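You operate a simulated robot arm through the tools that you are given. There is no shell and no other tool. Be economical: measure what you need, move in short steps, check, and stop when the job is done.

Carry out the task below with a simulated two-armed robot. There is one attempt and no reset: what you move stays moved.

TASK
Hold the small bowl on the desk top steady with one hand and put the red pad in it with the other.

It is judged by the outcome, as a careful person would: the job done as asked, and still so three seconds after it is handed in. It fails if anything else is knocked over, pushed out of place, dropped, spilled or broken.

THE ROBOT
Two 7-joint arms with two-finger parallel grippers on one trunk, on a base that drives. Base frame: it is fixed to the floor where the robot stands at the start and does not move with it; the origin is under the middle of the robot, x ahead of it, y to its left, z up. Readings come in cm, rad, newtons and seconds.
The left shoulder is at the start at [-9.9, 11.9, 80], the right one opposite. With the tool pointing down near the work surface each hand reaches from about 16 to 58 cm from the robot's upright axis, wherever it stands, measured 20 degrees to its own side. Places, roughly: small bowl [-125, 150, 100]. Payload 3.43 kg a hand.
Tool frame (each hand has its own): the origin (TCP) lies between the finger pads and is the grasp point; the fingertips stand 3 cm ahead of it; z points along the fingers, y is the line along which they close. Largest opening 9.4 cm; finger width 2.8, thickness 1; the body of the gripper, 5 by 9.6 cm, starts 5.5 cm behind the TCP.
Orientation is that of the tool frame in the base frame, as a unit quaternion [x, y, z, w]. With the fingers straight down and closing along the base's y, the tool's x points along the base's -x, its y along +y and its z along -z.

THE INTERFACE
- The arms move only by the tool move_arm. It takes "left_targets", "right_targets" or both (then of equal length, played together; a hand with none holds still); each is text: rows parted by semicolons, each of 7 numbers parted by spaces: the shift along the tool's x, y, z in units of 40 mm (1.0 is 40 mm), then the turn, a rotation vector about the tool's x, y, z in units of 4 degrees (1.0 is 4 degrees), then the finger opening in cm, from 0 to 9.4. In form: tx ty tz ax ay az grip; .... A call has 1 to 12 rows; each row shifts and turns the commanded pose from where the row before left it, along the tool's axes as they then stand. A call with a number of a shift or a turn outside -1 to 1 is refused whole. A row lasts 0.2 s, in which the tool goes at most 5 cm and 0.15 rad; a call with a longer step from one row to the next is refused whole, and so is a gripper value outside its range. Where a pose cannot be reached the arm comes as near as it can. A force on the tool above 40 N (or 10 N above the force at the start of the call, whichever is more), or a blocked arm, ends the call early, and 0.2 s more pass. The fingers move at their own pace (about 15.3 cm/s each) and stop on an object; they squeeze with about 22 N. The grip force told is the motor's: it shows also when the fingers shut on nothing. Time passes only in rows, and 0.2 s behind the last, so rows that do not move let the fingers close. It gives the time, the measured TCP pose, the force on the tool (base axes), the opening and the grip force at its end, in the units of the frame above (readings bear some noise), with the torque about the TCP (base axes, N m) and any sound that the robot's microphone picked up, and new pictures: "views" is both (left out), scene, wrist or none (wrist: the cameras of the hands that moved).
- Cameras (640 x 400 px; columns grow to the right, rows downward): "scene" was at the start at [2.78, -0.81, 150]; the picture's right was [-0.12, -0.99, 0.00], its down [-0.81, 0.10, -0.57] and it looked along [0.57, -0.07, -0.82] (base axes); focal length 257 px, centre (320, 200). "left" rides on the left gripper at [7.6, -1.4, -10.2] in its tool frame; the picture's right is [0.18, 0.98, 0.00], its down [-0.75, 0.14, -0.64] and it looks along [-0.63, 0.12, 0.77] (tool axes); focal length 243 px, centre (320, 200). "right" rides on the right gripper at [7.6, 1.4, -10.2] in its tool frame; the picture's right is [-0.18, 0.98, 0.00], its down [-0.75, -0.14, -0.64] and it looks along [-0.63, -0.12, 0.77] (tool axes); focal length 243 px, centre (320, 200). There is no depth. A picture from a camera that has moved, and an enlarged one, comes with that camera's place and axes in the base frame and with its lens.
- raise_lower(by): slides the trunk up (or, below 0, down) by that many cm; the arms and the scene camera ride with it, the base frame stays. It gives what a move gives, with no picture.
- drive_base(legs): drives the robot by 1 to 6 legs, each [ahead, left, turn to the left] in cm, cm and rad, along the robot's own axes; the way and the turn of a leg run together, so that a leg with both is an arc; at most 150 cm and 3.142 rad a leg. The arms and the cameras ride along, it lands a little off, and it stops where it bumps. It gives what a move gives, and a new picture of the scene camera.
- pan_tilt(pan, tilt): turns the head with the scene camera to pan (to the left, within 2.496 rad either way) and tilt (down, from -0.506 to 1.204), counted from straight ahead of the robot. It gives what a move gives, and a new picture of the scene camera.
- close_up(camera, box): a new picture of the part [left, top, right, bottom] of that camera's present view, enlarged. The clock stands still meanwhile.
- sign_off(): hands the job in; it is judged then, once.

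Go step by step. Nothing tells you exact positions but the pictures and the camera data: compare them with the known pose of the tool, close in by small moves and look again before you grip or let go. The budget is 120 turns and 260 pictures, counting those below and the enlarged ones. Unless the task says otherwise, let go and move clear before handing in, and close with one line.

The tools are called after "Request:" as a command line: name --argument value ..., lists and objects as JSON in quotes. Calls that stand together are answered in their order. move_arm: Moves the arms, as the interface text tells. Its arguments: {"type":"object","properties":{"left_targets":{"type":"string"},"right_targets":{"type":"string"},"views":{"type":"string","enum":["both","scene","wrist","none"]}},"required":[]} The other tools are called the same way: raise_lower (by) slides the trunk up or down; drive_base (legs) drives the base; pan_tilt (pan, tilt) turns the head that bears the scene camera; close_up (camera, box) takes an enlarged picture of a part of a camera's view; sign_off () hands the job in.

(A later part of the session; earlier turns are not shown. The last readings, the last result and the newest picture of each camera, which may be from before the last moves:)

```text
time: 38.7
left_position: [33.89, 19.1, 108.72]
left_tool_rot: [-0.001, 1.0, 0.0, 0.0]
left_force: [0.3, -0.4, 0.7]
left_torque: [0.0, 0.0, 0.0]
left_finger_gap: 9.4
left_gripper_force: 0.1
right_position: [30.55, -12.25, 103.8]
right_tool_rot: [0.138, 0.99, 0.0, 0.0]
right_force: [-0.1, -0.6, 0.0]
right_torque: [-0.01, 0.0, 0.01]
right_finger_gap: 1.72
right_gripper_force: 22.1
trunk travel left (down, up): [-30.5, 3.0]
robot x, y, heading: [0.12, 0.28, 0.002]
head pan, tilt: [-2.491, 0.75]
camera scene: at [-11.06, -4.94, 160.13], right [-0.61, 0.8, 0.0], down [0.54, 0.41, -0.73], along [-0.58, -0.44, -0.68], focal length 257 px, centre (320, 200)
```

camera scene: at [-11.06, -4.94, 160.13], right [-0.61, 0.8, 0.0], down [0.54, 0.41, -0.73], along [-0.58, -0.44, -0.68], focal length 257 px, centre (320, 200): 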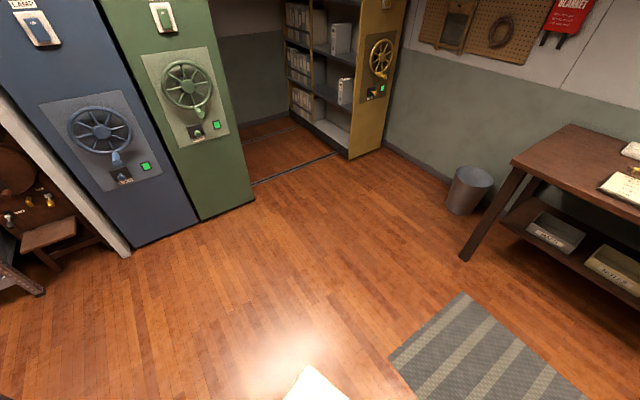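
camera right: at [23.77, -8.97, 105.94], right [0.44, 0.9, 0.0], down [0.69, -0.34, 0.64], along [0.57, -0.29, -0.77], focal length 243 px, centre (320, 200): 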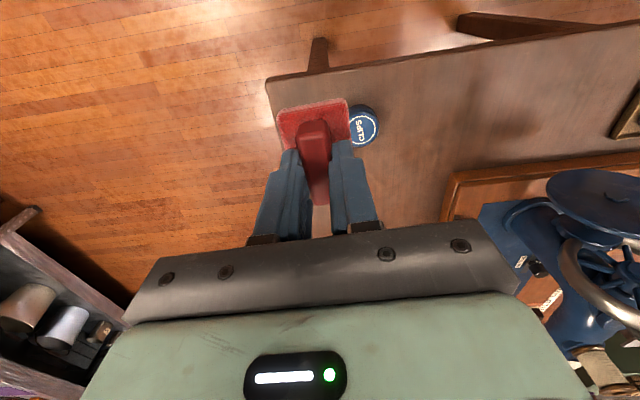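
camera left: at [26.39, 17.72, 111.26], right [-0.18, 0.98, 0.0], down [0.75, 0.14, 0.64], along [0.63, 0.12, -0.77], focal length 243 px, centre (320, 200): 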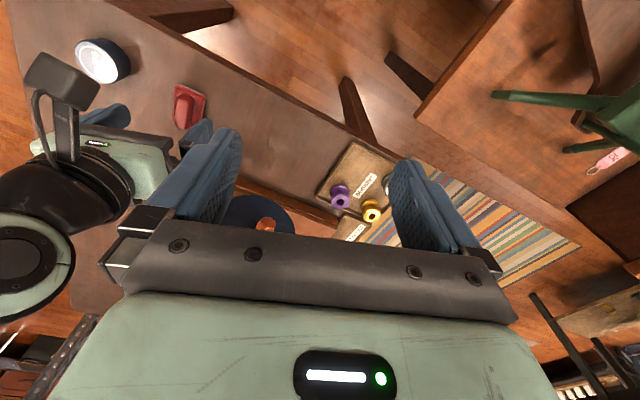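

The floor behind is clear, and the base extends about 46 cm back and 29 cm to each side. I'll back away first and check that the pad holds.

Request:
drive_base --legs '[[-20, 0, 0], [-35, 0, 0]]'

Request:
drive_base --legs '[[0, 0, 1.4], [0, 0, 1.44]]'

Request:
pan_tilt --pan -0.5 --tilt 0.65

Request:
close_up --camera "right" --box '[220, 80, 420, 205]'

```text
time: 42.2
left_position: [-21.0, 19.01, 108.9]
left_tool_rot: [0.0, 1.0, 0.001, 0.0]
left_force: [0.0, -0.2, 0.3]
left_torque: [0.01, -0.03, -0.03]
left_finger_gap: 9.41
left_gripper_force: 0.1
right_position: [-24.26, -12.2, 103.72]
right_tool_rot: [0.137, 0.991, 0.0, 0.001]
right_force: [0.6, 0.1, 0.0]
right_torque: [0.02, -0.02, 0.0]
right_finger_gap: 1.71
right_gripper_force: 22.2
trunk travel left (down, up): [-30.5, 3.0]
robot x, y, heading: [-54.8, -0.08, 0.001]
head pan, tilt: [-2.491, 0.75]
camera scene: at [-65.99, -4.99, 160.14], right [-0.61, 0.79, 0.0], down [0.54, 0.41, -0.73], along [-0.58, -0.44, -0.68], focal length 257 px, centre (320, 200)
```

scene: 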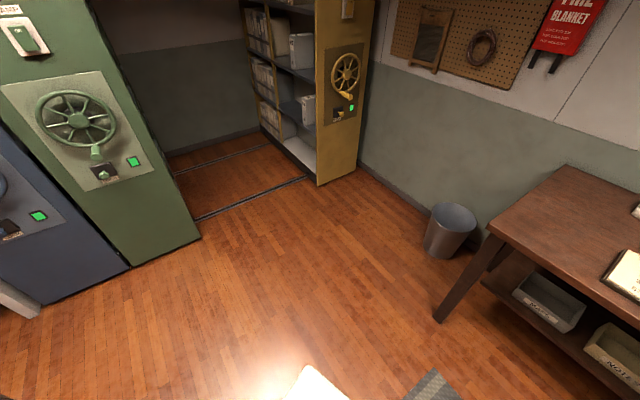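

```text
time: 49.5
left_position: [-92.97, -8.43, 108.85]
left_tool_rot: [0.989, -0.147, 0.0, 0.001]
left_force: [0.0, -0.3, -0.2]
left_torque: [0.02, 0.01, 0.0]
left_finger_gap: 9.41
left_gripper_force: 0.1
right_position: [-80.67, 20.68, 103.71]
right_tool_rot: [0.959, -0.282, 0.0, -0.001]
right_force: [-0.8, -0.1, -0.5]
right_torque: [0.0, -0.02, 0.02]
right_finger_gap: 1.73
right_gripper_force: 22.2
trunk travel left (down, up): [-30.5, 3.0]
robot x, y, heading: [-54.61, -0.23, 2.846]
head pan, tilt: [-2.491, 0.75]
camera scene: at [-42.96, 1.67, 160.13], right [0.35, -0.94, 0.0], down [-0.64, -0.24, -0.73], along [0.69, 0.26, -0.68], focal length 257 px, centre (320, 200)
```

scene: 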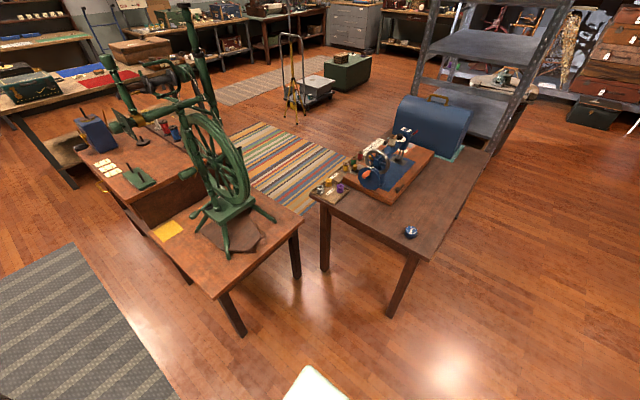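

```text
time: 51.5
left_position: [-92.94, -8.37, 108.77]
left_tool_rot: [0.989, -0.147, 0.0, 0.0]
left_force: [-0.1, -0.1, 0.5]
left_torque: [-0.03, 0.01, 0.01]
left_finger_gap: 9.43
left_gripper_force: 0.1
right_position: [-80.69, 20.65, 103.71]
right_tool_rot: [0.96, -0.281, 0.0, 0.0]
right_force: [0.2, -0.6, -0.1]
right_torque: [0.01, -0.03, 0.0]
right_finger_gap: 1.71
right_gripper_force: 21.9
trunk travel left (down, up): [-30.5, 3.0]
robot x, y, heading: [-55.23, 0.06, 2.843]
head pan, tilt: [-0.499, 0.649]
camera scene: at [-56.81, 4.97, 160.99], right [0.71, 0.7, 0.0], down [0.42, -0.43, -0.8], along [-0.56, 0.57, -0.6], focal length 257 px, centre (320, 200)
```

scene: 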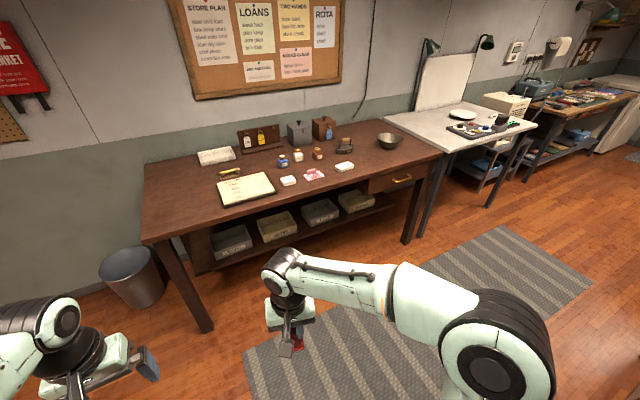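

```text
3.20 times, centred on (320, 142) of right
camera zoom: at [-75.0, 15.27, 113.94], right [-0.69, -0.73, 0.0], down [-0.56, 0.53, 0.64], along [-0.47, 0.44, -0.77], focal length 776 px, centre (320, 384)
```

zoom: 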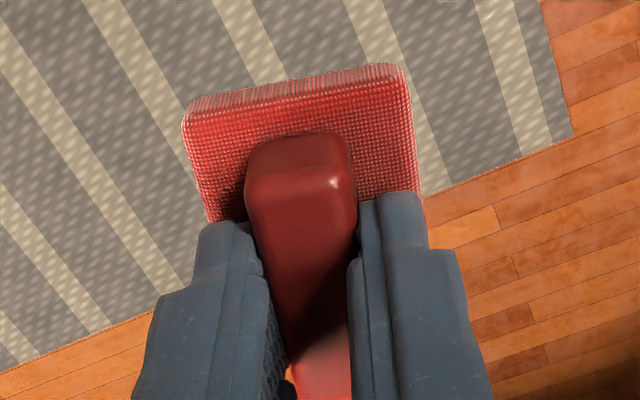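

The pad holds well. Triangulating from two views, the bowl is near [-133, 145] on a desk top at z≈89, so I'll go ahead to 45 cm from the desk edge, then slide right along it.

Request:
drive_base --legs '[[45, 0, 0], [0, -50, 0], [0, -50, 0]]'

Request:
pan_tilt --pan -0.1 --tilt 0.8

```text
time: 63.2
left_position: [-107.25, 100.08, 108.83]
left_tool_rot: [0.99, -0.143, 0.001, 0.001]
left_force: [-1.9, -0.7, 0.5]
left_torque: [0.01, 0.0, -0.01]
left_finger_gap: 9.4
left_gripper_force: 0.0
right_position: [-95.38, 129.21, 103.74]
right_tool_rot: [0.961, -0.278, 0.001, 0.0]
right_force: [1.1, 0.3, -0.4]
right_torque: [-0.04, -0.02, 0.02]
right_finger_gap: 1.72
right_gripper_force: 21.9
trunk travel left (down, up): [-30.5, 3.0]
robot x, y, heading: [-69.51, 108.69, 2.855]
head pan, tilt: [-0.499, 0.649]
camera scene: at [-71.3, 113.74, 160.99], right [0.71, 0.71, 0.0], down [0.43, -0.43, -0.8], along [-0.56, 0.56, -0.6], focal length 257 px, centre (320, 200)
```

scene: 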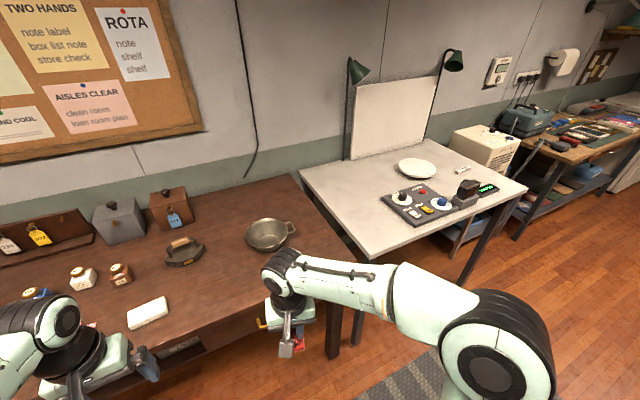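

```text
time: 64.1
left_position: [-107.25, 100.08, 108.84]
left_tool_rot: [0.99, -0.143, 0.0, 0.001]
left_force: [-0.9, -0.5, 0.2]
left_torque: [0.0, -0.02, -0.02]
left_finger_gap: 9.41
left_gripper_force: 0.0
right_position: [-95.39, 129.21, 103.74]
right_tool_rot: [0.961, -0.278, 0.0, 0.0]
right_force: [1.1, -0.8, -0.4]
right_torque: [0.0, 0.03, 0.0]
right_finger_gap: 1.68
right_gripper_force: 22.7
trunk travel left (down, up): [-30.5, 3.0]
robot x, y, heading: [-69.25, 108.7, 2.857]
head pan, tilt: [-0.099, 0.799]
camera scene: at [-72.63, 110.64, 159.74], right [0.38, 0.93, 0.0], down [0.66, -0.27, -0.7], along [-0.65, 0.26, -0.72], focal length 257 px, centre (320, 200)
```

scene: 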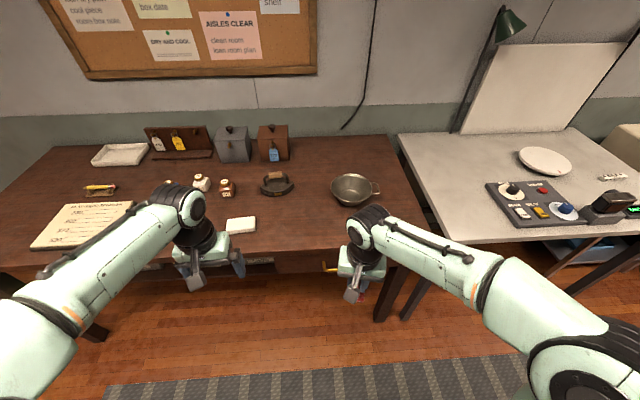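

The bowl is about 73 cm ahead and 20 cm right of the robot's axis. I'll slide right then go ahead so that it sits about 48 cm straight ahead.

Request:
drive_base --legs '[[0, -19, -0.02], [12, 0, 0], [12, 0, 0]]'

Request:
pan_tilt --pan 0.0 --tilt 1.0

Request:
close_up --camera "right" --box '[0, 0, 640, 400]'

Request:
close_up --camera "left" --box '[0, 0, 640, 400]'

```text
time: 68.1
left_position: [-124.67, 126.15, 108.84]
left_tool_rot: [0.988, -0.152, 0.001, -0.001]
left_force: [0.1, 0.9, 0.4]
left_torque: [-0.03, -0.01, 0.03]
left_finger_gap: 9.39
left_gripper_force: 0.1
right_position: [-112.07, 155.11, 103.76]
right_tool_rot: [0.958, -0.287, 0.0, 0.001]
right_force: [-0.4, -0.6, 0.4]
right_torque: [0.01, -0.01, 0.03]
right_finger_gap: 1.68
right_gripper_force: 21.3
trunk travel left (down, up): [-30.5, 3.0]
robot x, y, heading: [-86.67, 134.04, 2.836]
head pan, tilt: [-0.099, 0.799]
camera scene: at [-89.77, 136.06, 159.71], right [0.39, 0.92, 0.0], down [0.66, -0.28, -0.7], along [-0.64, 0.27, -0.72], focal length 257 px, centre (320, 200)
```

scene: 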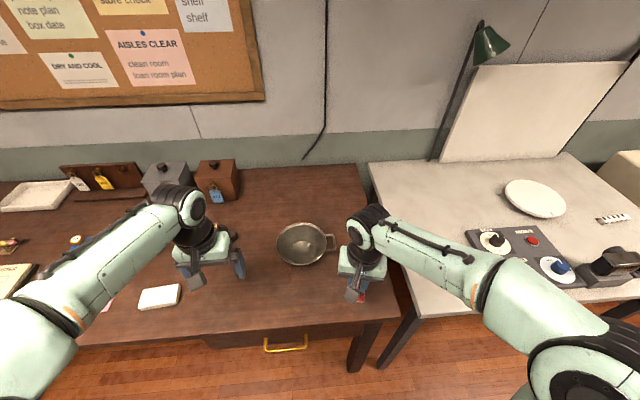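

```text
time: 68.8
left_position: [-124.65, 126.22, 108.87]
left_tool_rot: [0.988, -0.152, 0.0, 0.0]
left_force: [-0.4, -0.2, 0.3]
left_torque: [0.02, 0.03, 0.02]
left_finger_gap: 9.42
left_gripper_force: 0.1
right_position: [-112.06, 155.01, 103.77]
right_tool_rot: [0.958, -0.287, 0.0, 0.0]
right_force: [0.0, -0.4, -0.8]
right_torque: [0.03, -0.03, -0.03]
right_finger_gap: 1.71
right_gripper_force: 21.7
trunk travel left (down, up): [-30.5, 3.0]
robot x, y, heading: [-86.69, 134.07, 2.835]
head pan, tilt: [0.0, 1.0]
camera scene: at [-89.06, 135.0, 158.23], right [0.3, 0.95, 0.0], down [0.8, -0.25, -0.54], along [-0.52, 0.16, -0.84], focal length 257 px, centre (320, 200)
```

scene: 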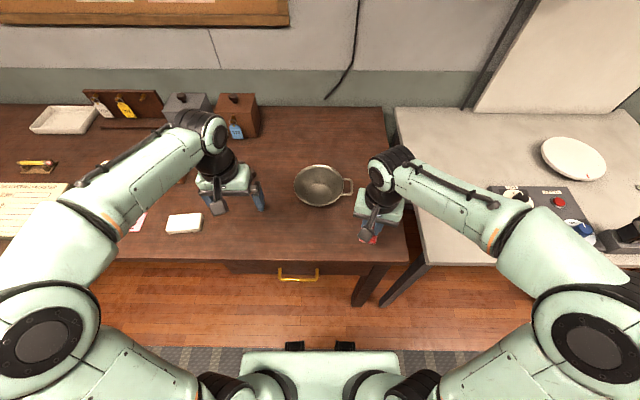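

```text
1.00 times, centred on (320, 200) of right (not enlarged: the box is as wide or as high as the picture)
camera zoom: at [-106.5, 149.64, 113.95], right [-0.69, -0.72, 0.0], down [-0.55, 0.53, 0.64], along [-0.46, 0.44, -0.77], focal length 243 px, centre (320, 200)
```

zoom: 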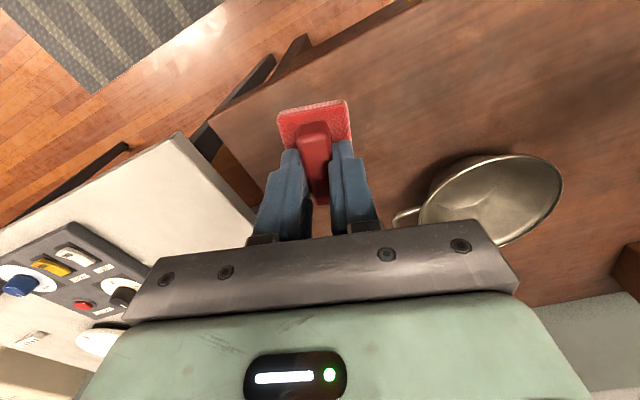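

```text
1.00 times, centred on (320, 200) of left (not enlarged: the box is as wide or as high as the picture)
camera zoom: at [-116.96, 125.36, 119.22], right [-0.12, -0.99, 0.0], down [-0.76, 0.09, 0.64], along [-0.64, 0.08, -0.77], focal length 243 px, centre (320, 200)
```

zoom: 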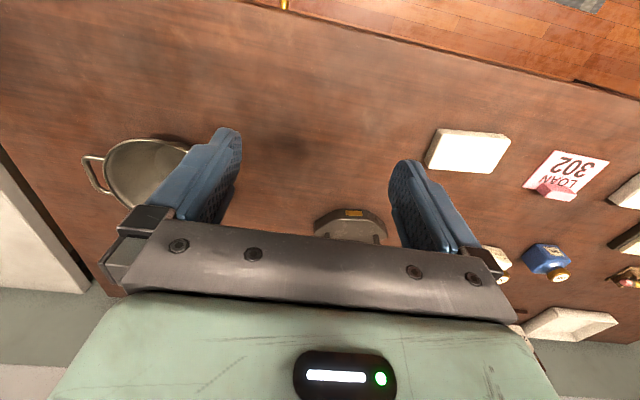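

The bowl is near [-133, 148.5] and reachable. I'll zoom in for its rim and wall geometry.

Request:
close_up --camera "scene" --box '[270, 145, 370, 222]'

Request:
close_up --camera "left" --box '[60, 110, 260, 235]'

Request:
close_up --camera "right" --box '[380, 130, 580, 255]'

```text
5.19 times, centred on (320, 184) of scene
camera zoom: at [-89.06, 135.0, 158.23], right [0.3, 0.95, 0.0], down [0.8, -0.25, -0.54], along [-0.52, 0.16, -0.84], focal length 1337 px, centre (320, 286)
```

zoom: 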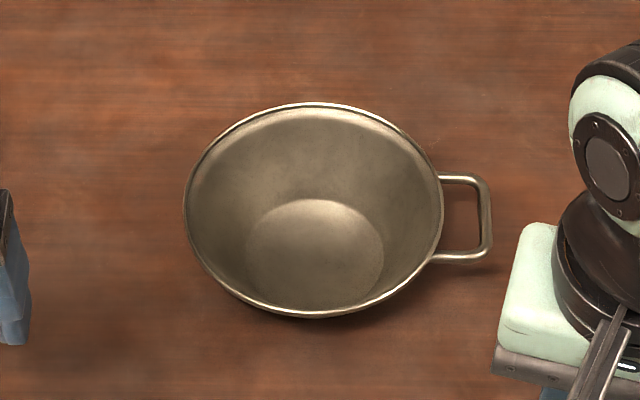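

```text
3.20 times, centred on (160, 172) of left
camera zoom: at [-116.96, 125.36, 119.22], right [-0.12, -0.99, 0.0], down [-0.76, 0.09, 0.64], along [-0.64, 0.08, -0.77], focal length 776 px, centre (832, 288)
```

zoom: 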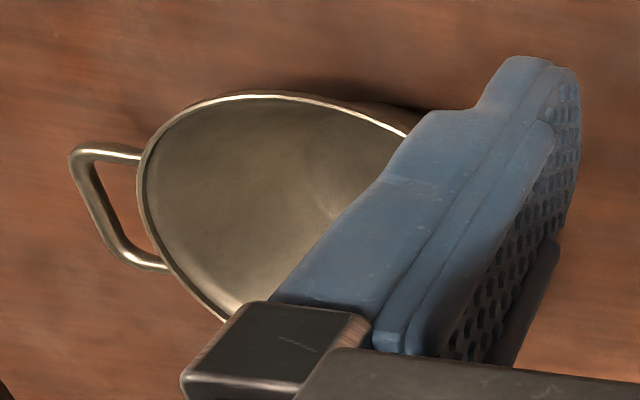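

```text
3.20 times, centred on (480, 192) of right
camera zoom: at [-106.5, 149.64, 113.95], right [-0.69, -0.72, 0.0], down [-0.55, 0.53, 0.64], along [-0.46, 0.44, -0.77], focal length 776 px, centre (-192, 224)
```

zoom: 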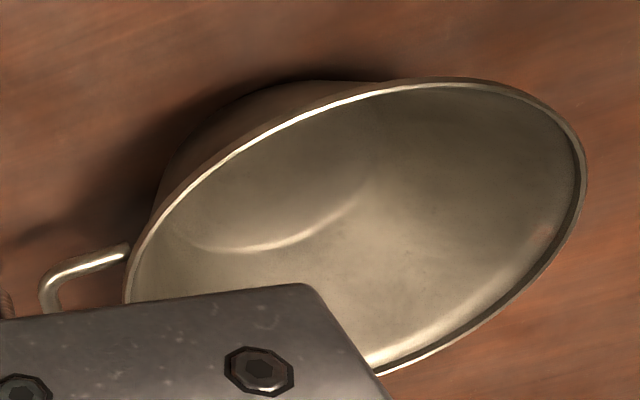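

The bowl rim is ≈15.6 cm across (centre ≈[-133.5, 148.3], rim z≈94.8, floor z≈90, wall flaring ~35°). In the robot's frame it is 48.9 ahead and 0.5 left. I'll bring the left hand to a tilted pose up-left of the left rim.

Request:
move_arm --left_targets "-0.5 -0.2 0.1 0 0 0 9.4; -0.75 -0.25 0.25 0 0 0 6; -0.8 -0.25 0.25 0 0 0 3.5; -0.8 -0.3 0.3 0 0 0 3; -0.7 -0.3 0.3 0 0 0 3; -0.22 0 0 0 0 0 3; 0 0 0 0 0 0 3" --views "none"

Request:
move_arm --left_targets "0 0 0 0.6 0 0 3; 0 0 0 0.9 0 0 3; 0 0 0 1 0 0 3; 0 0 0 1 0 0 3; 0 0 0 1 0 0 3; 0 0 0 1 0 0 3; 0 0 0 1 0 0 3; 0 0 0 1 0 0 3; 0 0 0 0 0 0 3" --views "both"

```text
time: 70.4
left_position: [-137.7, 135.59, 103.97]
left_tool_rot: [0.988, -0.152, 0.0, 0.0]
left_force: [0.5, 0.3, -0.5]
left_torque: [-0.01, -0.02, 0.01]
left_finger_gap: 3.0
left_gripper_force: 0.0
right_position: [-112.12, 155.06, 103.77]
right_tool_rot: [0.958, -0.287, 0.0, 0.0]
right_force: [-0.3, 0.2, -0.2]
right_torque: [-0.02, -0.04, 0.02]
right_finger_gap: 1.71
right_gripper_force: 22.1
trunk travel left (down, up): [-30.5, 3.0]
robot x, y, heading: [-86.57, 134.59, 2.834]
head pan, tilt: [0.0, 1.0]
```

```text
time: 72.4
left_position: [-137.36, 135.69, 104.04]
left_tool_rot: [0.955, -0.147, 0.04, -0.256]
left_force: [0.1, -0.6, 0.2]
left_torque: [0.01, -0.01, 0.01]
left_finger_gap: 3.01
left_gripper_force: 0.1
right_position: [-112.14, 155.15, 103.79]
right_tool_rot: [0.958, -0.287, 0.0, 0.0]
right_force: [-0.8, 0.2, -0.5]
right_torque: [-0.06, 0.01, -0.04]
right_finger_gap: 1.7
right_gripper_force: 22.5
trunk travel left (down, up): [-30.5, 3.0]
robot x, y, heading: [-86.48, 134.12, 2.837]
head pan, tilt: [0.0, 1.0]
camera scene: at [-89.03, 135.01, 158.22], right [0.3, 0.95, 0.0], down [0.8, -0.25, -0.54], along [-0.52, 0.16, -0.84], focal length 257 px, centre (320, 200)
camera left: at [-131.37, 129.74, 113.75], right [-0.08, -0.87, -0.49], down [-0.85, -0.2, 0.49], along [-0.52, 0.46, -0.72], focal length 243 px, centre (320, 200)
```

scene: 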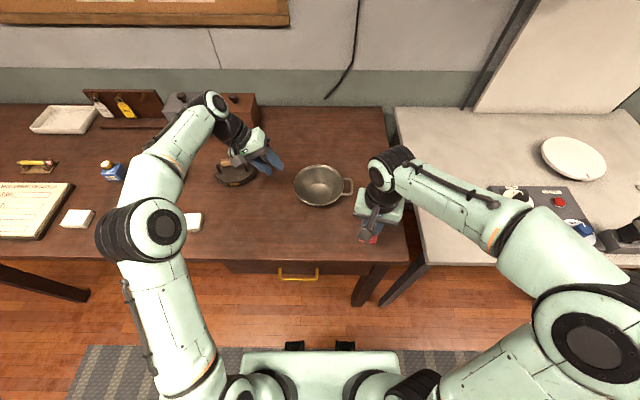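
left: 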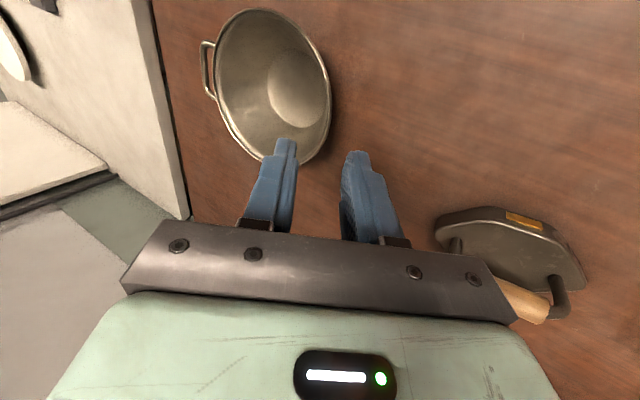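

The left view shows the rim is lower than I had it: rim z≈92.4, centre ≈[-135.2, 148.75], radius ≈8, desk ≈87. I'll correct sideways and approach along the tool axis to about 4.5 cm short, then look again.

Request:
move_arm --left_targets "-0.25 0.2 0.2 0 0 0 3; -0.22 0.14 0.4 0 0 0 3; 0 0 0.5 0 0 0 3; 0 0 0.4 0 0 0 3; 0 0 0.25 0 0 0 3; 0 0 0 0 0 0 3" --views "wrist"

Request:
close_up --camera "scene" --box '[240, 130, 370, 222]'

Request:
close_up --camera "left" --box '[210, 60, 450, 210]'

```text
time: 73.8
left_position: [-138.68, 138.42, 97.26]
left_tool_rot: [0.955, -0.147, 0.039, -0.256]
left_force: [0.4, -0.6, -0.3]
left_torque: [0.02, -0.01, 0.02]
left_finger_gap: 2.99
left_gripper_force: 0.0
right_position: [-112.07, 155.12, 103.78]
right_tool_rot: [0.958, -0.287, 0.0, 0.0]
right_force: [0.0, 0.3, 0.6]
right_torque: [0.01, 0.01, -0.01]
right_finger_gap: 1.7
right_gripper_force: 21.5
trunk travel left (down, up): [-30.5, 3.0]
robot x, y, heading: [-86.63, 134.12, 2.838]
head pan, tilt: [0.0, 1.0]
camera left: at [-132.5, 132.51, 106.95], right [-0.08, -0.87, -0.49], down [-0.85, -0.2, 0.49], along [-0.52, 0.46, -0.72], focal length 243 px, centre (320, 200)
```

left: 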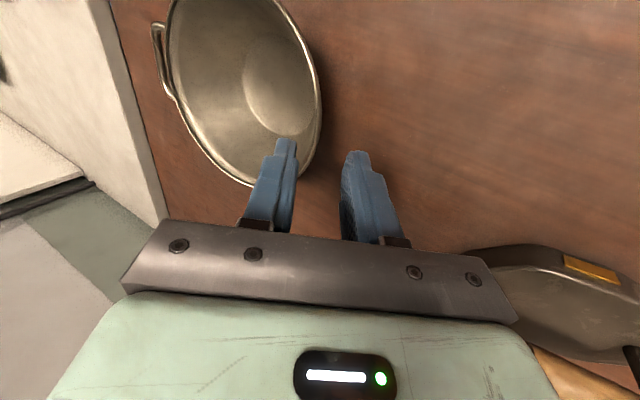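

```text
4.35 times, centred on (305, 176) of scene
camera zoom: at [-89.04, 134.98, 158.22], right [0.3, 0.95, 0.0], down [0.8, -0.25, -0.54], along [-0.52, 0.16, -0.84], focal length 1119 px, centre (385, 304)
```

zoom: 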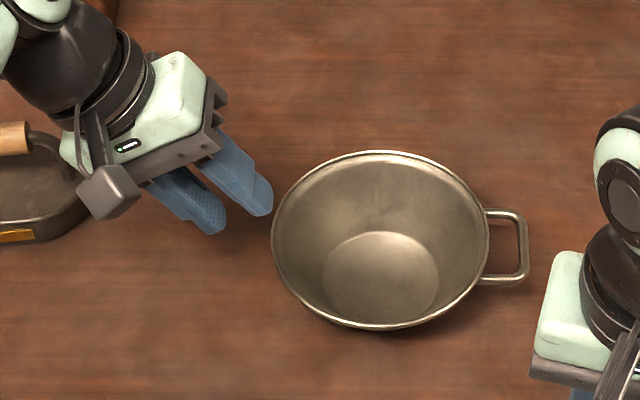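

```text
2.67 times, centred on (330, 135) of left
camera zoom: at [-132.5, 132.51, 106.95], right [-0.08, -0.87, -0.49], down [-0.85, -0.2, 0.49], along [-0.52, 0.46, -0.72], focal length 647 px, centre (293, 373)
```

zoom: 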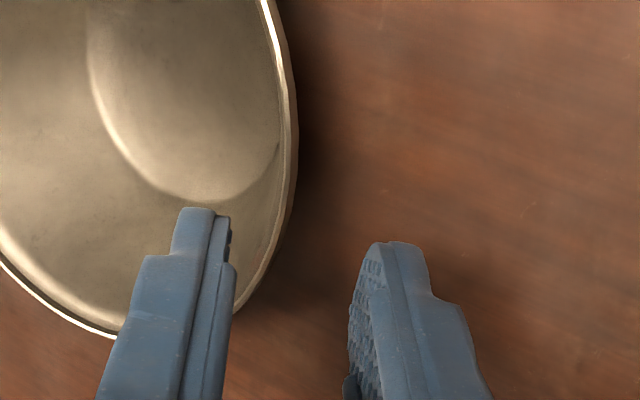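

Estimates agree: the rim lies centred between the fingers, about 5.6 cm ahead of the TCP. I'll advance 3.4 cm and look.

Request:
move_arm --left_targets "0 0 0.25 0 0 0 3; 0 0 0.3 0 0 0 3; 0 0 0.3 0 0 0 3; 0 0 0 0 0 0 3" --views "wrist"

Request:
close_up --camera "left" --box '[210, 60, 450, 210]'

Request:
close_up --camera "scene" --box '[240, 130, 370, 222]'

```text
time: 74.8
left_position: [-138.06, 140.04, 94.4]
left_tool_rot: [0.955, -0.147, 0.04, -0.256]
left_force: [-0.4, 0.1, 0.6]
left_torque: [-0.04, -0.01, 0.01]
left_finger_gap: 2.96
left_gripper_force: 0.0
right_position: [-112.12, 155.05, 103.79]
right_tool_rot: [0.958, -0.287, 0.0, 0.0]
right_force: [-0.1, 0.1, -0.5]
right_torque: [0.01, 0.04, 0.03]
right_finger_gap: 1.69
right_gripper_force: 22.2
trunk travel left (down, up): [-30.5, 3.0]
robot x, y, heading: [-86.61, 134.35, 2.838]
head pan, tilt: [0.0, 1.0]
camera left: at [-131.9, 134.09, 104.07], right [-0.08, -0.87, -0.49], down [-0.85, -0.2, 0.49], along [-0.52, 0.46, -0.72], focal length 243 px, centre (320, 200)
```

left: 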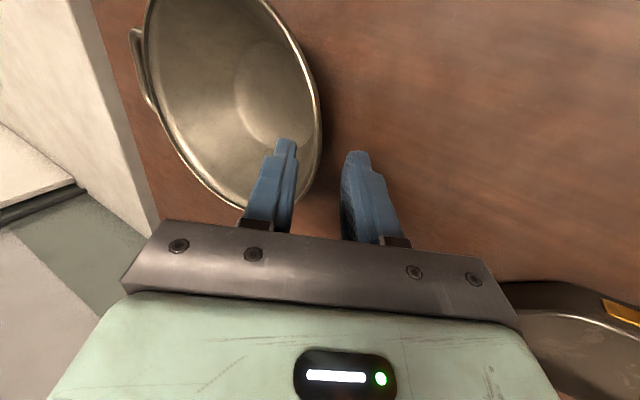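

```text
2.67 times, centred on (330, 135) of left
camera zoom: at [-131.9, 134.09, 104.07], right [-0.08, -0.87, -0.49], down [-0.85, -0.2, 0.49], along [-0.52, 0.46, -0.72], focal length 647 px, centre (293, 373)
```

zoom: 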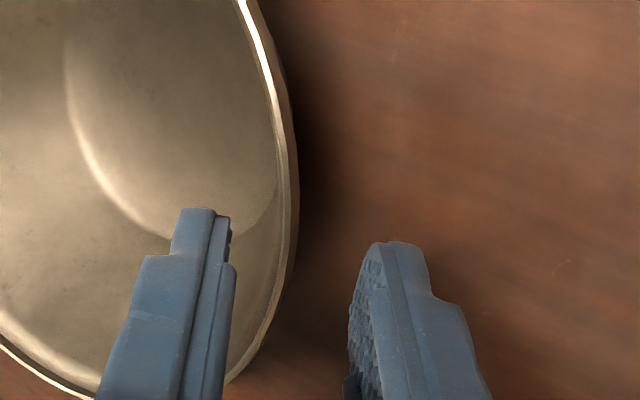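

```text
4.35 times, centred on (305, 176) of scene
camera zoom: at [-89.04, 134.98, 158.22], right [0.3, 0.95, 0.0], down [0.8, -0.25, -0.54], along [-0.52, 0.16, -0.84], focal length 1119 px, centre (385, 304)
```

zoom: 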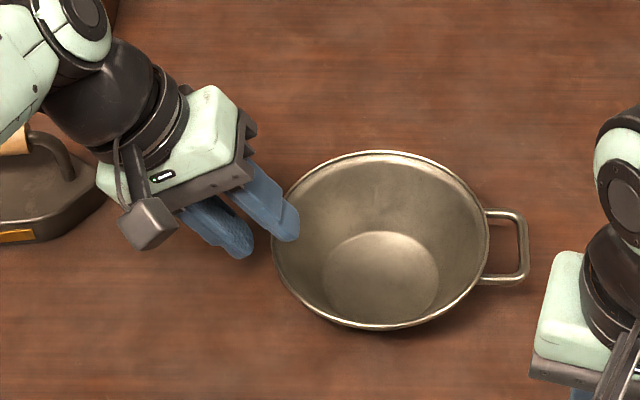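

The rim is centred between the fingers. I'll advance 1.4 cm more and close gently.

Request:
move_arm --left_targets "0 0 0.2 0 0 0 3; 0 0 0.15 0 0 0 3; 0 0 0 0 0 0 3; 0 0 0 0 0 0 1.5; 0 0 0 0 0 0 0.8; 0 0 0 0 0 0 0; 0 0 0 0 0 0 0" --views "wrist"

Request:
close_up --camera "scene" --box '[240, 130, 370, 222]'

```text
time: 76.4
left_position: [-137.89, 140.72, 93.25]
left_tool_rot: [0.954, -0.147, 0.039, -0.257]
left_force: [2.1, 2.1, 4.7]
left_torque: [0.23, -0.05, -0.01]
left_finger_gap: 0.25
left_gripper_force: 21.5
right_position: [-112.11, 154.99, 103.89]
right_tool_rot: [0.958, -0.286, -0.001, 0.0]
right_force: [0.2, 0.0, -0.9]
right_torque: [0.0, 0.0, -0.01]
right_finger_gap: 1.7
right_gripper_force: 21.7
trunk travel left (down, up): [-30.5, 3.0]
robot x, y, heading: [-86.47, 134.11, 2.834]
head pan, tilt: [0.0, 1.0]
camera left: at [-131.67, 134.84, 102.99], right [-0.08, -0.87, -0.49], down [-0.85, -0.2, 0.49], along [-0.52, 0.46, -0.72], focal length 243 px, centre (320, 200)
```

left: 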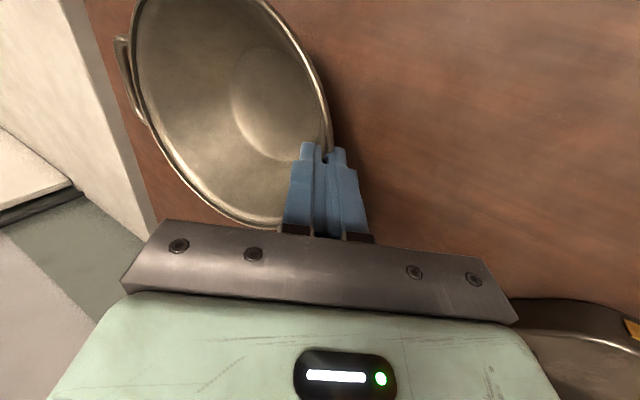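

```text
4.35 times, centred on (305, 176) of scene
camera zoom: at [-88.99, 135.01, 158.22], right [0.3, 0.95, 0.0], down [0.8, -0.25, -0.54], along [-0.52, 0.16, -0.84], focal length 1119 px, centre (385, 304)
```

zoom: 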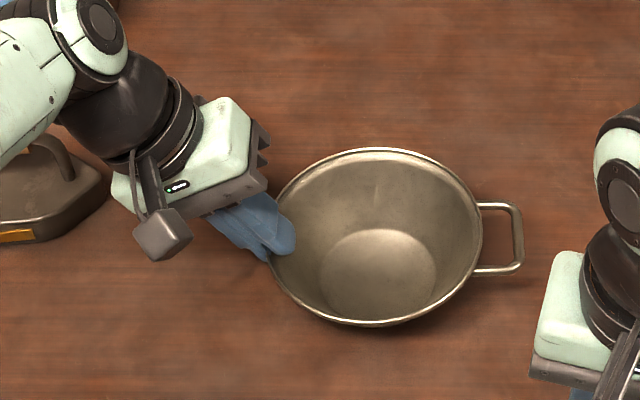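

The left hand now pinches the rim securely and the bowl is steady. I'll bring the pad over the bowl slowly at its present height, then straighten the right hand.

Request:
move_arm --right_targets "-0.2 0.215 0 0 0 0 0; -0.3 0.323 0 0 0 0 0; -0.4 0.431 0 0 0 0 0; -0.4 0.431 0 0 0 0 0; -0.4 0.431 0 0 0 0 0; -0.4 0.431 0 0 0 0 0; -0.4 0.431 0 0 0 0 0; -0.4 0.431 0 0 0 0 0; -0.4 0.431 0 0 0 0 0; -0.4 0.431 0 0 0 0 0; -0.24 0.258 0 0 0 0 0; -0.1 0.108 0 0 0 0 0" --views "none"

Request:
move_arm --right_targets "0 0 0 0 0 -0.4 0; 0 0 0 0 0 -0.6 0; 0 0 0 0 0 -0.6 0; 0 0 0 0 0 -0.6 0; 0 0 0 0 0 -0.6 0; 0 0 0 0 0 -0.6 0; 0 0 0 0 0 -0.4 0; 0 0 0 0 0 -0.17 0; 0 0 0 0 0 0 0" --views "both"

```text
time: 79.0
left_position: [-137.9, 140.56, 93.12]
left_tool_rot: [0.955, -0.146, 0.039, -0.255]
left_force: [-1.1, 0.7, 11.3]
left_torque: [0.38, 0.02, 0.06]
left_finger_gap: 0.24
left_gripper_force: 22.2
right_position: [-135.02, 149.4, 103.89]
right_tool_rot: [0.958, -0.286, 0.0, 0.001]
right_force: [1.1, 0.3, -0.6]
right_torque: [0.03, 0.05, 0.05]
right_finger_gap: 1.7
right_gripper_force: 22.7
trunk travel left (down, up): [-30.5, 3.0]
robot x, y, heading: [-86.89, 134.08, 2.835]
head pan, tilt: [0.0, 1.0]
```

```text
time: 81.0
left_position: [-137.86, 140.77, 93.21]
left_tool_rot: [0.955, -0.147, 0.038, -0.256]
left_force: [-1.3, 0.8, 12.1]
left_torque: [0.36, 0.06, 0.02]
left_finger_gap: 0.27
left_gripper_force: 22.3
right_position: [-135.14, 149.3, 103.78]
right_tool_rot: [0.989, -0.15, 0.0, -0.001]
right_force: [0.8, -0.6, -0.1]
right_torque: [-0.02, -0.01, 0.01]
right_finger_gap: 1.68
right_gripper_force: 21.6
trunk travel left (down, up): [-30.5, 3.0]
robot x, y, heading: [-86.57, 134.09, 2.835]
head pan, tilt: [0.0, 1.0]
camera scene: at [-88.96, 134.97, 158.22], right [0.3, 0.95, 0.0], down [0.8, -0.25, -0.54], along [-0.52, 0.16, -0.84], focal length 257 px, centre (320, 200)
camera right: at [-128.2, 145.67, 113.94], right [-0.47, -0.88, 0.0], down [-0.68, 0.36, 0.64], along [-0.57, 0.3, -0.77], focal length 243 px, centre (320, 200)
```

scene: 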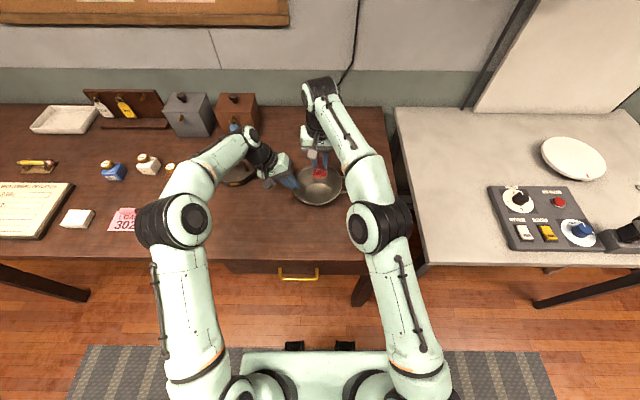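
right: 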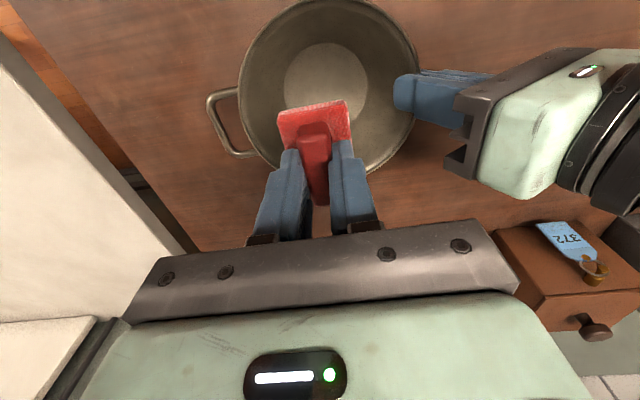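

The pad is over the bowl, about 0.9 cm too far ahead. I'll shift back and descend slowly to just above the floor, well clear of the left gripper.

Request:
move_arm --right_targets "0.1 0 0.1 0 0 0 0; 0.1 0 0.2 0 0 0 0; 0 0 0.25 0 0 0 0; 0 0 0.25 0 0 0 0; 0 0 0.25 0 0 0 0; 0 0 0.25 0 0 0 0; 0 0 0.25 0 0 0 0; 0 0 0.25 0 0 0 0; 0 0 0.2 0 0 0 0; 0 0 0.15 0 0 0 0; 0 0 0.1 0 0 0 0; 0 0 0 0 0 0 0" --views "both"

Request:
close_up --camera "right" --box '[200, 0, 520, 200]'

Request:
close_up --camera "left" --box '[80, 0, 400, 200]'

Request:
close_up --camera "scene" --box '[240, 130, 370, 222]'

```text
time: 83.6
left_position: [-137.81, 140.65, 93.29]
left_tool_rot: [0.955, -0.147, 0.039, -0.256]
left_force: [-1.8, -0.4, 11.0]
left_torque: [0.35, -0.02, 0.01]
left_finger_gap: 0.25
left_gripper_force: 22.0
right_position: [-134.45, 149.1, 94.58]
right_tool_rot: [0.989, -0.151, 0.0, 0.0]
right_force: [-0.1, 0.0, -1.0]
right_torque: [0.01, 0.04, 0.05]
right_finger_gap: 1.69
right_gripper_force: 21.9
trunk travel left (down, up): [-30.5, 3.0]
robot x, y, heading: [-86.3, 134.02, 2.835]
head pan, tilt: [0.0, 1.0]
camera scene: at [-88.95, 134.97, 158.22], right [0.3, 0.95, 0.0], down [0.8, -0.25, -0.54], along [-0.52, 0.16, -0.84], focal length 257 px, centre (320, 200)
camera right: at [-127.43, 145.44, 104.86], right [-0.47, -0.88, 0.0], down [-0.68, 0.36, 0.64], along [-0.57, 0.3, -0.77], focal length 243 px, centre (320, 200)
```

scene: 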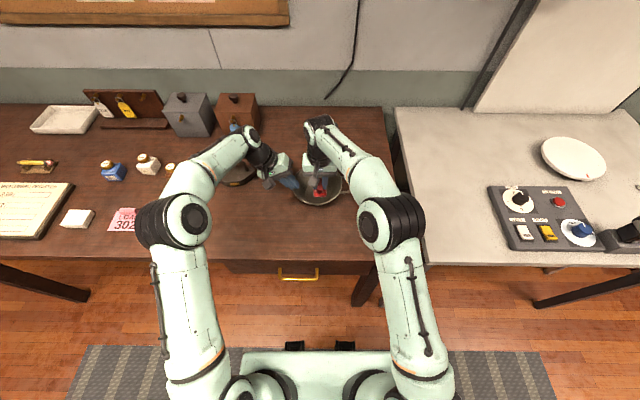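
right: 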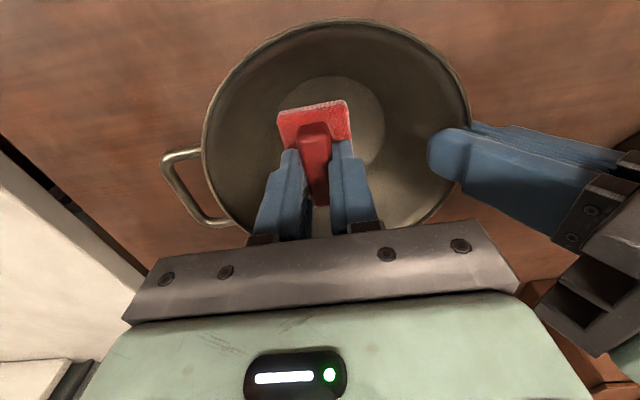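

```text
2.00 times, centred on (360, 100) of right
camera zoom: at [-127.43, 145.44, 104.86], right [-0.47, -0.88, 0.0], down [-0.68, 0.36, 0.64], along [-0.57, 0.3, -0.77], focal length 485 px, centre (240, 400)
```

zoom: 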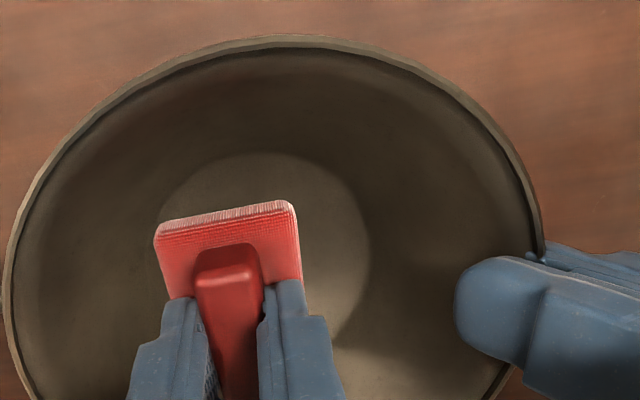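

```text
2.00 times, centred on (240, 100) of left
camera zoom: at [-131.65, 134.78, 102.96], right [-0.08, -0.87, -0.49], down [-0.85, -0.2, 0.49], along [-0.52, 0.46, -0.72], focal length 485 px, centre (480, 400)
```

zoom: 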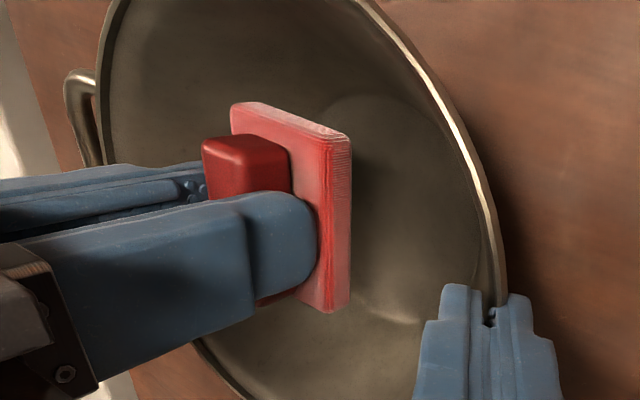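

```text
4.35 times, centred on (305, 176) of scene
camera zoom: at [-88.95, 134.97, 158.22], right [0.3, 0.95, 0.0], down [0.8, -0.25, -0.54], along [-0.52, 0.16, -0.84], focal length 1119 px, centre (385, 304)
```

zoom: 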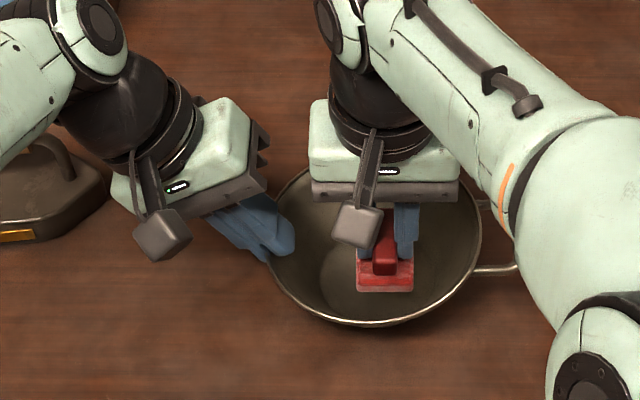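

The pad is about 1.5–2 cm above the bowl floor and a little right of centre. I'll nudge it left and lower in small steps, watching the force.

Request:
move_arm --right_targets "0.08 0.12 0 0 0 0 0; 0 0 0.1 0 0 0 0; 0 0 0.1 0 0 0 0; 0 0 0.1 0 0 0 0; 0 0 0 0 0 0 0" --views "none"

Request:
move_arm --right_targets "0 0 0.08 0 0 0 0; 0 0 0 0 0 0 0" --views "none"

Request:
close_up --camera "left" --box '[80, 0, 400, 200]'

```text
time: 84.8
left_position: [-137.76, 140.72, 93.41]
left_tool_rot: [0.955, -0.146, 0.038, -0.256]
left_force: [-0.1, 0.2, 9.7]
left_torque: [0.33, -0.02, 0.0]
left_finger_gap: 0.23
left_gripper_force: 21.7
right_position: [-134.2, 148.65, 93.35]
right_tool_rot: [0.989, -0.151, 0.0, 0.0]
right_force: [0.2, -1.0, 0.3]
right_torque: [0.02, -0.01, 0.0]
right_finger_gap: 1.7
right_gripper_force: 21.9
trunk travel left (down, up): [-30.5, 3.0]
robot x, y, heading: [-86.54, 134.4, 2.832]
head pan, tilt: [0.0, 1.0]
```

```text
time: 85.4
left_position: [-137.66, 140.76, 93.29]
left_tool_rot: [0.955, -0.146, 0.039, -0.256]
left_force: [0.5, -1.0, 10.6]
left_torque: [0.35, -0.08, -0.01]
left_finger_gap: 0.25
left_gripper_force: 21.6
right_position: [-134.15, 148.72, 93.21]
right_tool_rot: [0.988, -0.152, 0.0, 0.001]
right_force: [-0.2, 0.5, -0.4]
right_torque: [0.0, 0.01, 0.01]
right_finger_gap: 1.71
right_gripper_force: 21.8
trunk travel left (down, up): [-30.5, 3.0]
robot x, y, heading: [-86.74, 133.93, 2.835]
head pan, tilt: [0.0, 1.0]
```

```text
2.00 times, centred on (240, 100) of left
camera zoom: at [-131.65, 134.78, 102.96], right [-0.08, -0.87, -0.49], down [-0.85, -0.2, 0.49], along [-0.52, 0.46, -0.72], focal length 485 px, centre (480, 400)
```

zoom: 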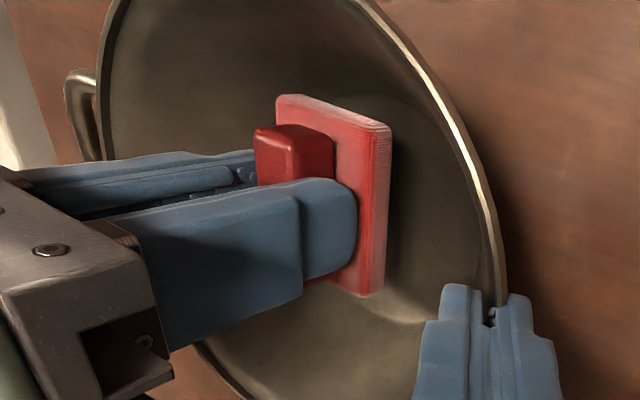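

Request:
move_arm --right_targets "0 0 0.1 0 0 0 0; 0 0 0 0 0 0 0" --views "none"

Request:
move_arm --right_targets "0 0 0.1 0 0 0 0; 0 0 0 0 0 0 0" --views "none"

Request:
close_up --camera "left" --box '[80, 0, 400, 200]'

```text
time: 86.0
left_position: [-137.8, 140.61, 93.3]
left_tool_rot: [0.955, -0.147, 0.039, -0.256]
left_force: [1.0, 0.0, 9.5]
left_torque: [0.31, -0.08, -0.04]
left_finger_gap: 0.25
left_gripper_force: 22.5
right_position: [-134.16, 148.56, 92.76]
right_tool_rot: [0.988, -0.151, 0.0, 0.0]
right_force: [0.8, 0.2, -0.1]
right_torque: [-0.04, -0.02, 0.0]
right_finger_gap: 1.71
right_gripper_force: 22.2
trunk travel left (down, up): [-30.5, 3.0]
robot x, y, heading: [-86.33, 134.29, 2.839]
head pan, tilt: [0.0, 1.0]
```

```text
time: 86.6
left_position: [-137.81, 140.66, 93.39]
left_tool_rot: [0.955, -0.147, 0.039, -0.256]
left_force: [-0.1, -0.1, 9.5]
left_torque: [0.3, -0.08, -0.08]
left_finger_gap: 0.24
left_gripper_force: 21.7
right_position: [-134.28, 148.65, 92.36]
right_tool_rot: [0.988, -0.151, 0.0, 0.0]
right_force: [-0.5, 0.5, 0.1]
right_torque: [-0.01, 0.01, 0.0]
right_finger_gap: 1.68
right_gripper_force: 22.2
trunk travel left (down, up): [-30.5, 3.0]
robot x, y, heading: [-86.31, 134.31, 2.836]
head pan, tilt: [0.0, 1.0]
```

```text
2.00 times, centred on (240, 100) of left
camera zoom: at [-131.65, 134.78, 102.96], right [-0.08, -0.87, -0.49], down [-0.85, -0.2, 0.49], along [-0.52, 0.46, -0.72], focal length 485 px, centre (480, 400)
```

zoom: 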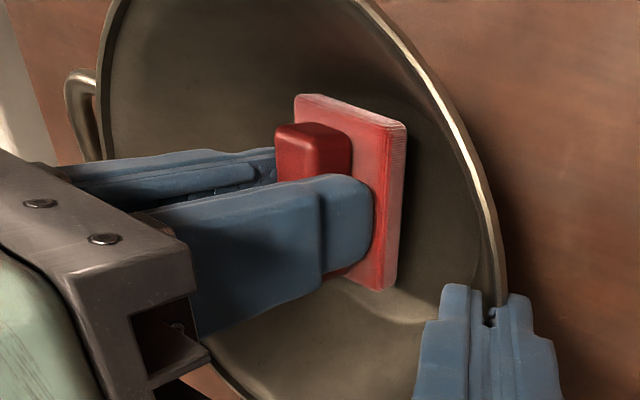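

No contact yet; I'll continue in 0.3 cm steps.

Request:
move_arm --right_targets "0 0 0.08 0 0 0 0; 0 0 0 0 0 0 0" --views "none"

Request:
move_arm --right_targets "0 0 0.08 0 0 0 0; 0 0 0 0 0 0 0" --views "none"

Request:
close_up --camera "left" --box '[80, 0, 400, 200]'

```text
time: 87.2
left_position: [-137.7, 140.76, 93.32]
left_tool_rot: [0.955, -0.147, 0.038, -0.255]
left_force: [1.0, 1.0, 8.8]
left_torque: [0.28, 0.03, -0.12]
left_finger_gap: 0.24
left_gripper_force: 21.9
right_position: [-134.23, 148.68, 92.11]
right_tool_rot: [0.989, -0.151, 0.0, 0.001]
right_force: [-2.2, -0.8, 1.2]
right_torque: [0.02, 0.02, -0.02]
right_finger_gap: 1.71
right_gripper_force: 22.1
trunk travel left (down, up): [-30.5, 3.0]
robot x, y, heading: [-86.84, 133.8, 2.84]
head pan, tilt: [0.0, 1.0]
```

```text
time: 87.8
left_position: [-137.75, 140.74, 93.27]
left_tool_rot: [0.955, -0.147, 0.039, -0.256]
left_force: [3.5, 3.0, 9.1]
left_torque: [0.22, 0.21, -0.36]
left_finger_gap: 0.23
left_gripper_force: 21.9
right_position: [-134.24, 148.59, 91.81]
right_tool_rot: [0.988, -0.152, -0.001, 0.0]
right_force: [-6.3, -0.7, 4.9]
right_torque: [0.03, 0.09, 0.03]
right_finger_gap: 1.72
right_gripper_force: 22.5
trunk travel left (down, up): [-30.5, 3.0]
robot x, y, heading: [-86.74, 134.22, 2.837]
head pan, tilt: [0.0, 1.0]
```

```text
2.00 times, centred on (240, 100) of left
camera zoom: at [-131.64, 134.83, 102.98], right [-0.08, -0.87, -0.49], down [-0.85, -0.2, 0.49], along [-0.52, 0.46, -0.72], focal length 485 px, centre (480, 400)
```

zoom: 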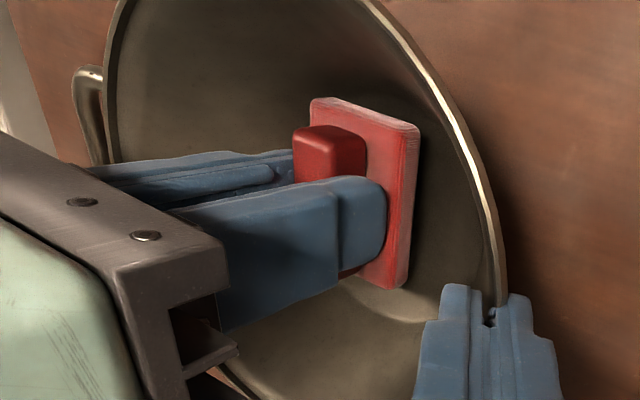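

The pad's near edge is touching the sloped near wall. I'll lift slightly, shift 0.7 cm away from me, and lower again.

Request:
move_arm --right_targets "0 0 -0.1 0 0 0 0; -0.18 0 0 0 0 0 0; 0 0 0.1 0 0 0 0; 0 0 0 0 0 0 0" --views "none"

Request:
move_arm --right_targets "0 0 0.08 0 0 0 0; 0 0 0 0 0 0 0" --views "none"

Request:
close_up --camera "left" --box '[80, 0, 400, 200]'

Request:
close_up --camera "right" --box '[200, 0, 520, 200]'

```text
time: 88.8
left_position: [-137.71, 140.7, 93.26]
left_tool_rot: [0.955, -0.147, 0.038, -0.256]
left_force: [2.1, 0.4, 9.4]
left_torque: [0.29, -0.18, -0.06]
left_finger_gap: 0.26
left_gripper_force: 22.4
right_position: [-134.83, 148.73, 91.87]
right_tool_rot: [0.988, -0.152, 0.001, 0.0]
right_force: [-0.5, 0.1, 0.3]
right_torque: [0.01, -0.01, 0.01]
right_finger_gap: 1.66
right_gripper_force: 21.5
trunk travel left (down, up): [-30.5, 3.0]
robot x, y, heading: [-86.67, 134.29, 2.836]
head pan, tilt: [0.0, 1.0]
```

```text
time: 89.4
left_position: [-137.75, 140.75, 93.36]
left_tool_rot: [0.955, -0.146, 0.039, -0.256]
left_force: [1.5, -1.1, 8.5]
left_torque: [0.27, -0.12, -0.08]
left_finger_gap: 0.28
left_gripper_force: 22.1
right_position: [-134.87, 148.74, 91.56]
right_tool_rot: [0.989, -0.151, 0.0, 0.0]
right_force: [0.4, -0.1, -0.1]
right_torque: [0.0, -0.04, -0.01]
right_finger_gap: 1.71
right_gripper_force: 21.7
trunk travel left (down, up): [-30.5, 3.0]
robot x, y, heading: [-86.88, 134.47, 2.835]
head pan, tilt: [0.0, 1.0]
```

```text
2.00 times, centred on (240, 100) of left
camera zoom: at [-131.66, 134.77, 102.95], right [-0.08, -0.87, -0.49], down [-0.85, -0.2, 0.49], along [-0.52, 0.46, -0.72], focal length 485 px, centre (480, 400)
```

zoom: 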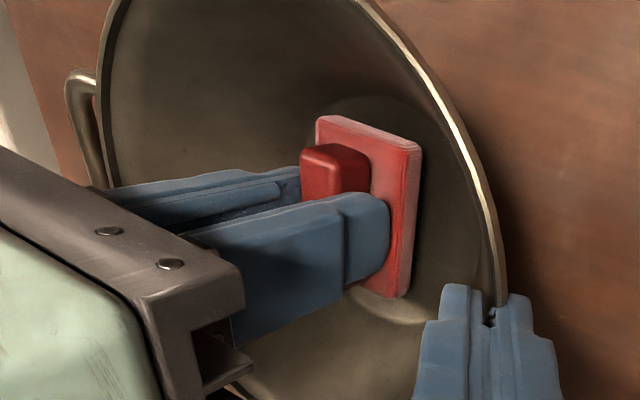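

```text
2.00 times, centred on (360, 100) of right
camera zoom: at [-127.99, 145.09, 101.71], right [-0.47, -0.88, 0.0], down [-0.68, 0.36, 0.64], along [-0.57, 0.3, -0.77], focal length 485 px, centre (240, 400)
```

zoom: 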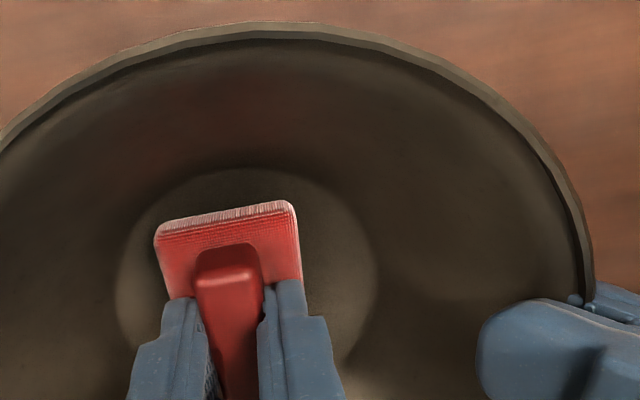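

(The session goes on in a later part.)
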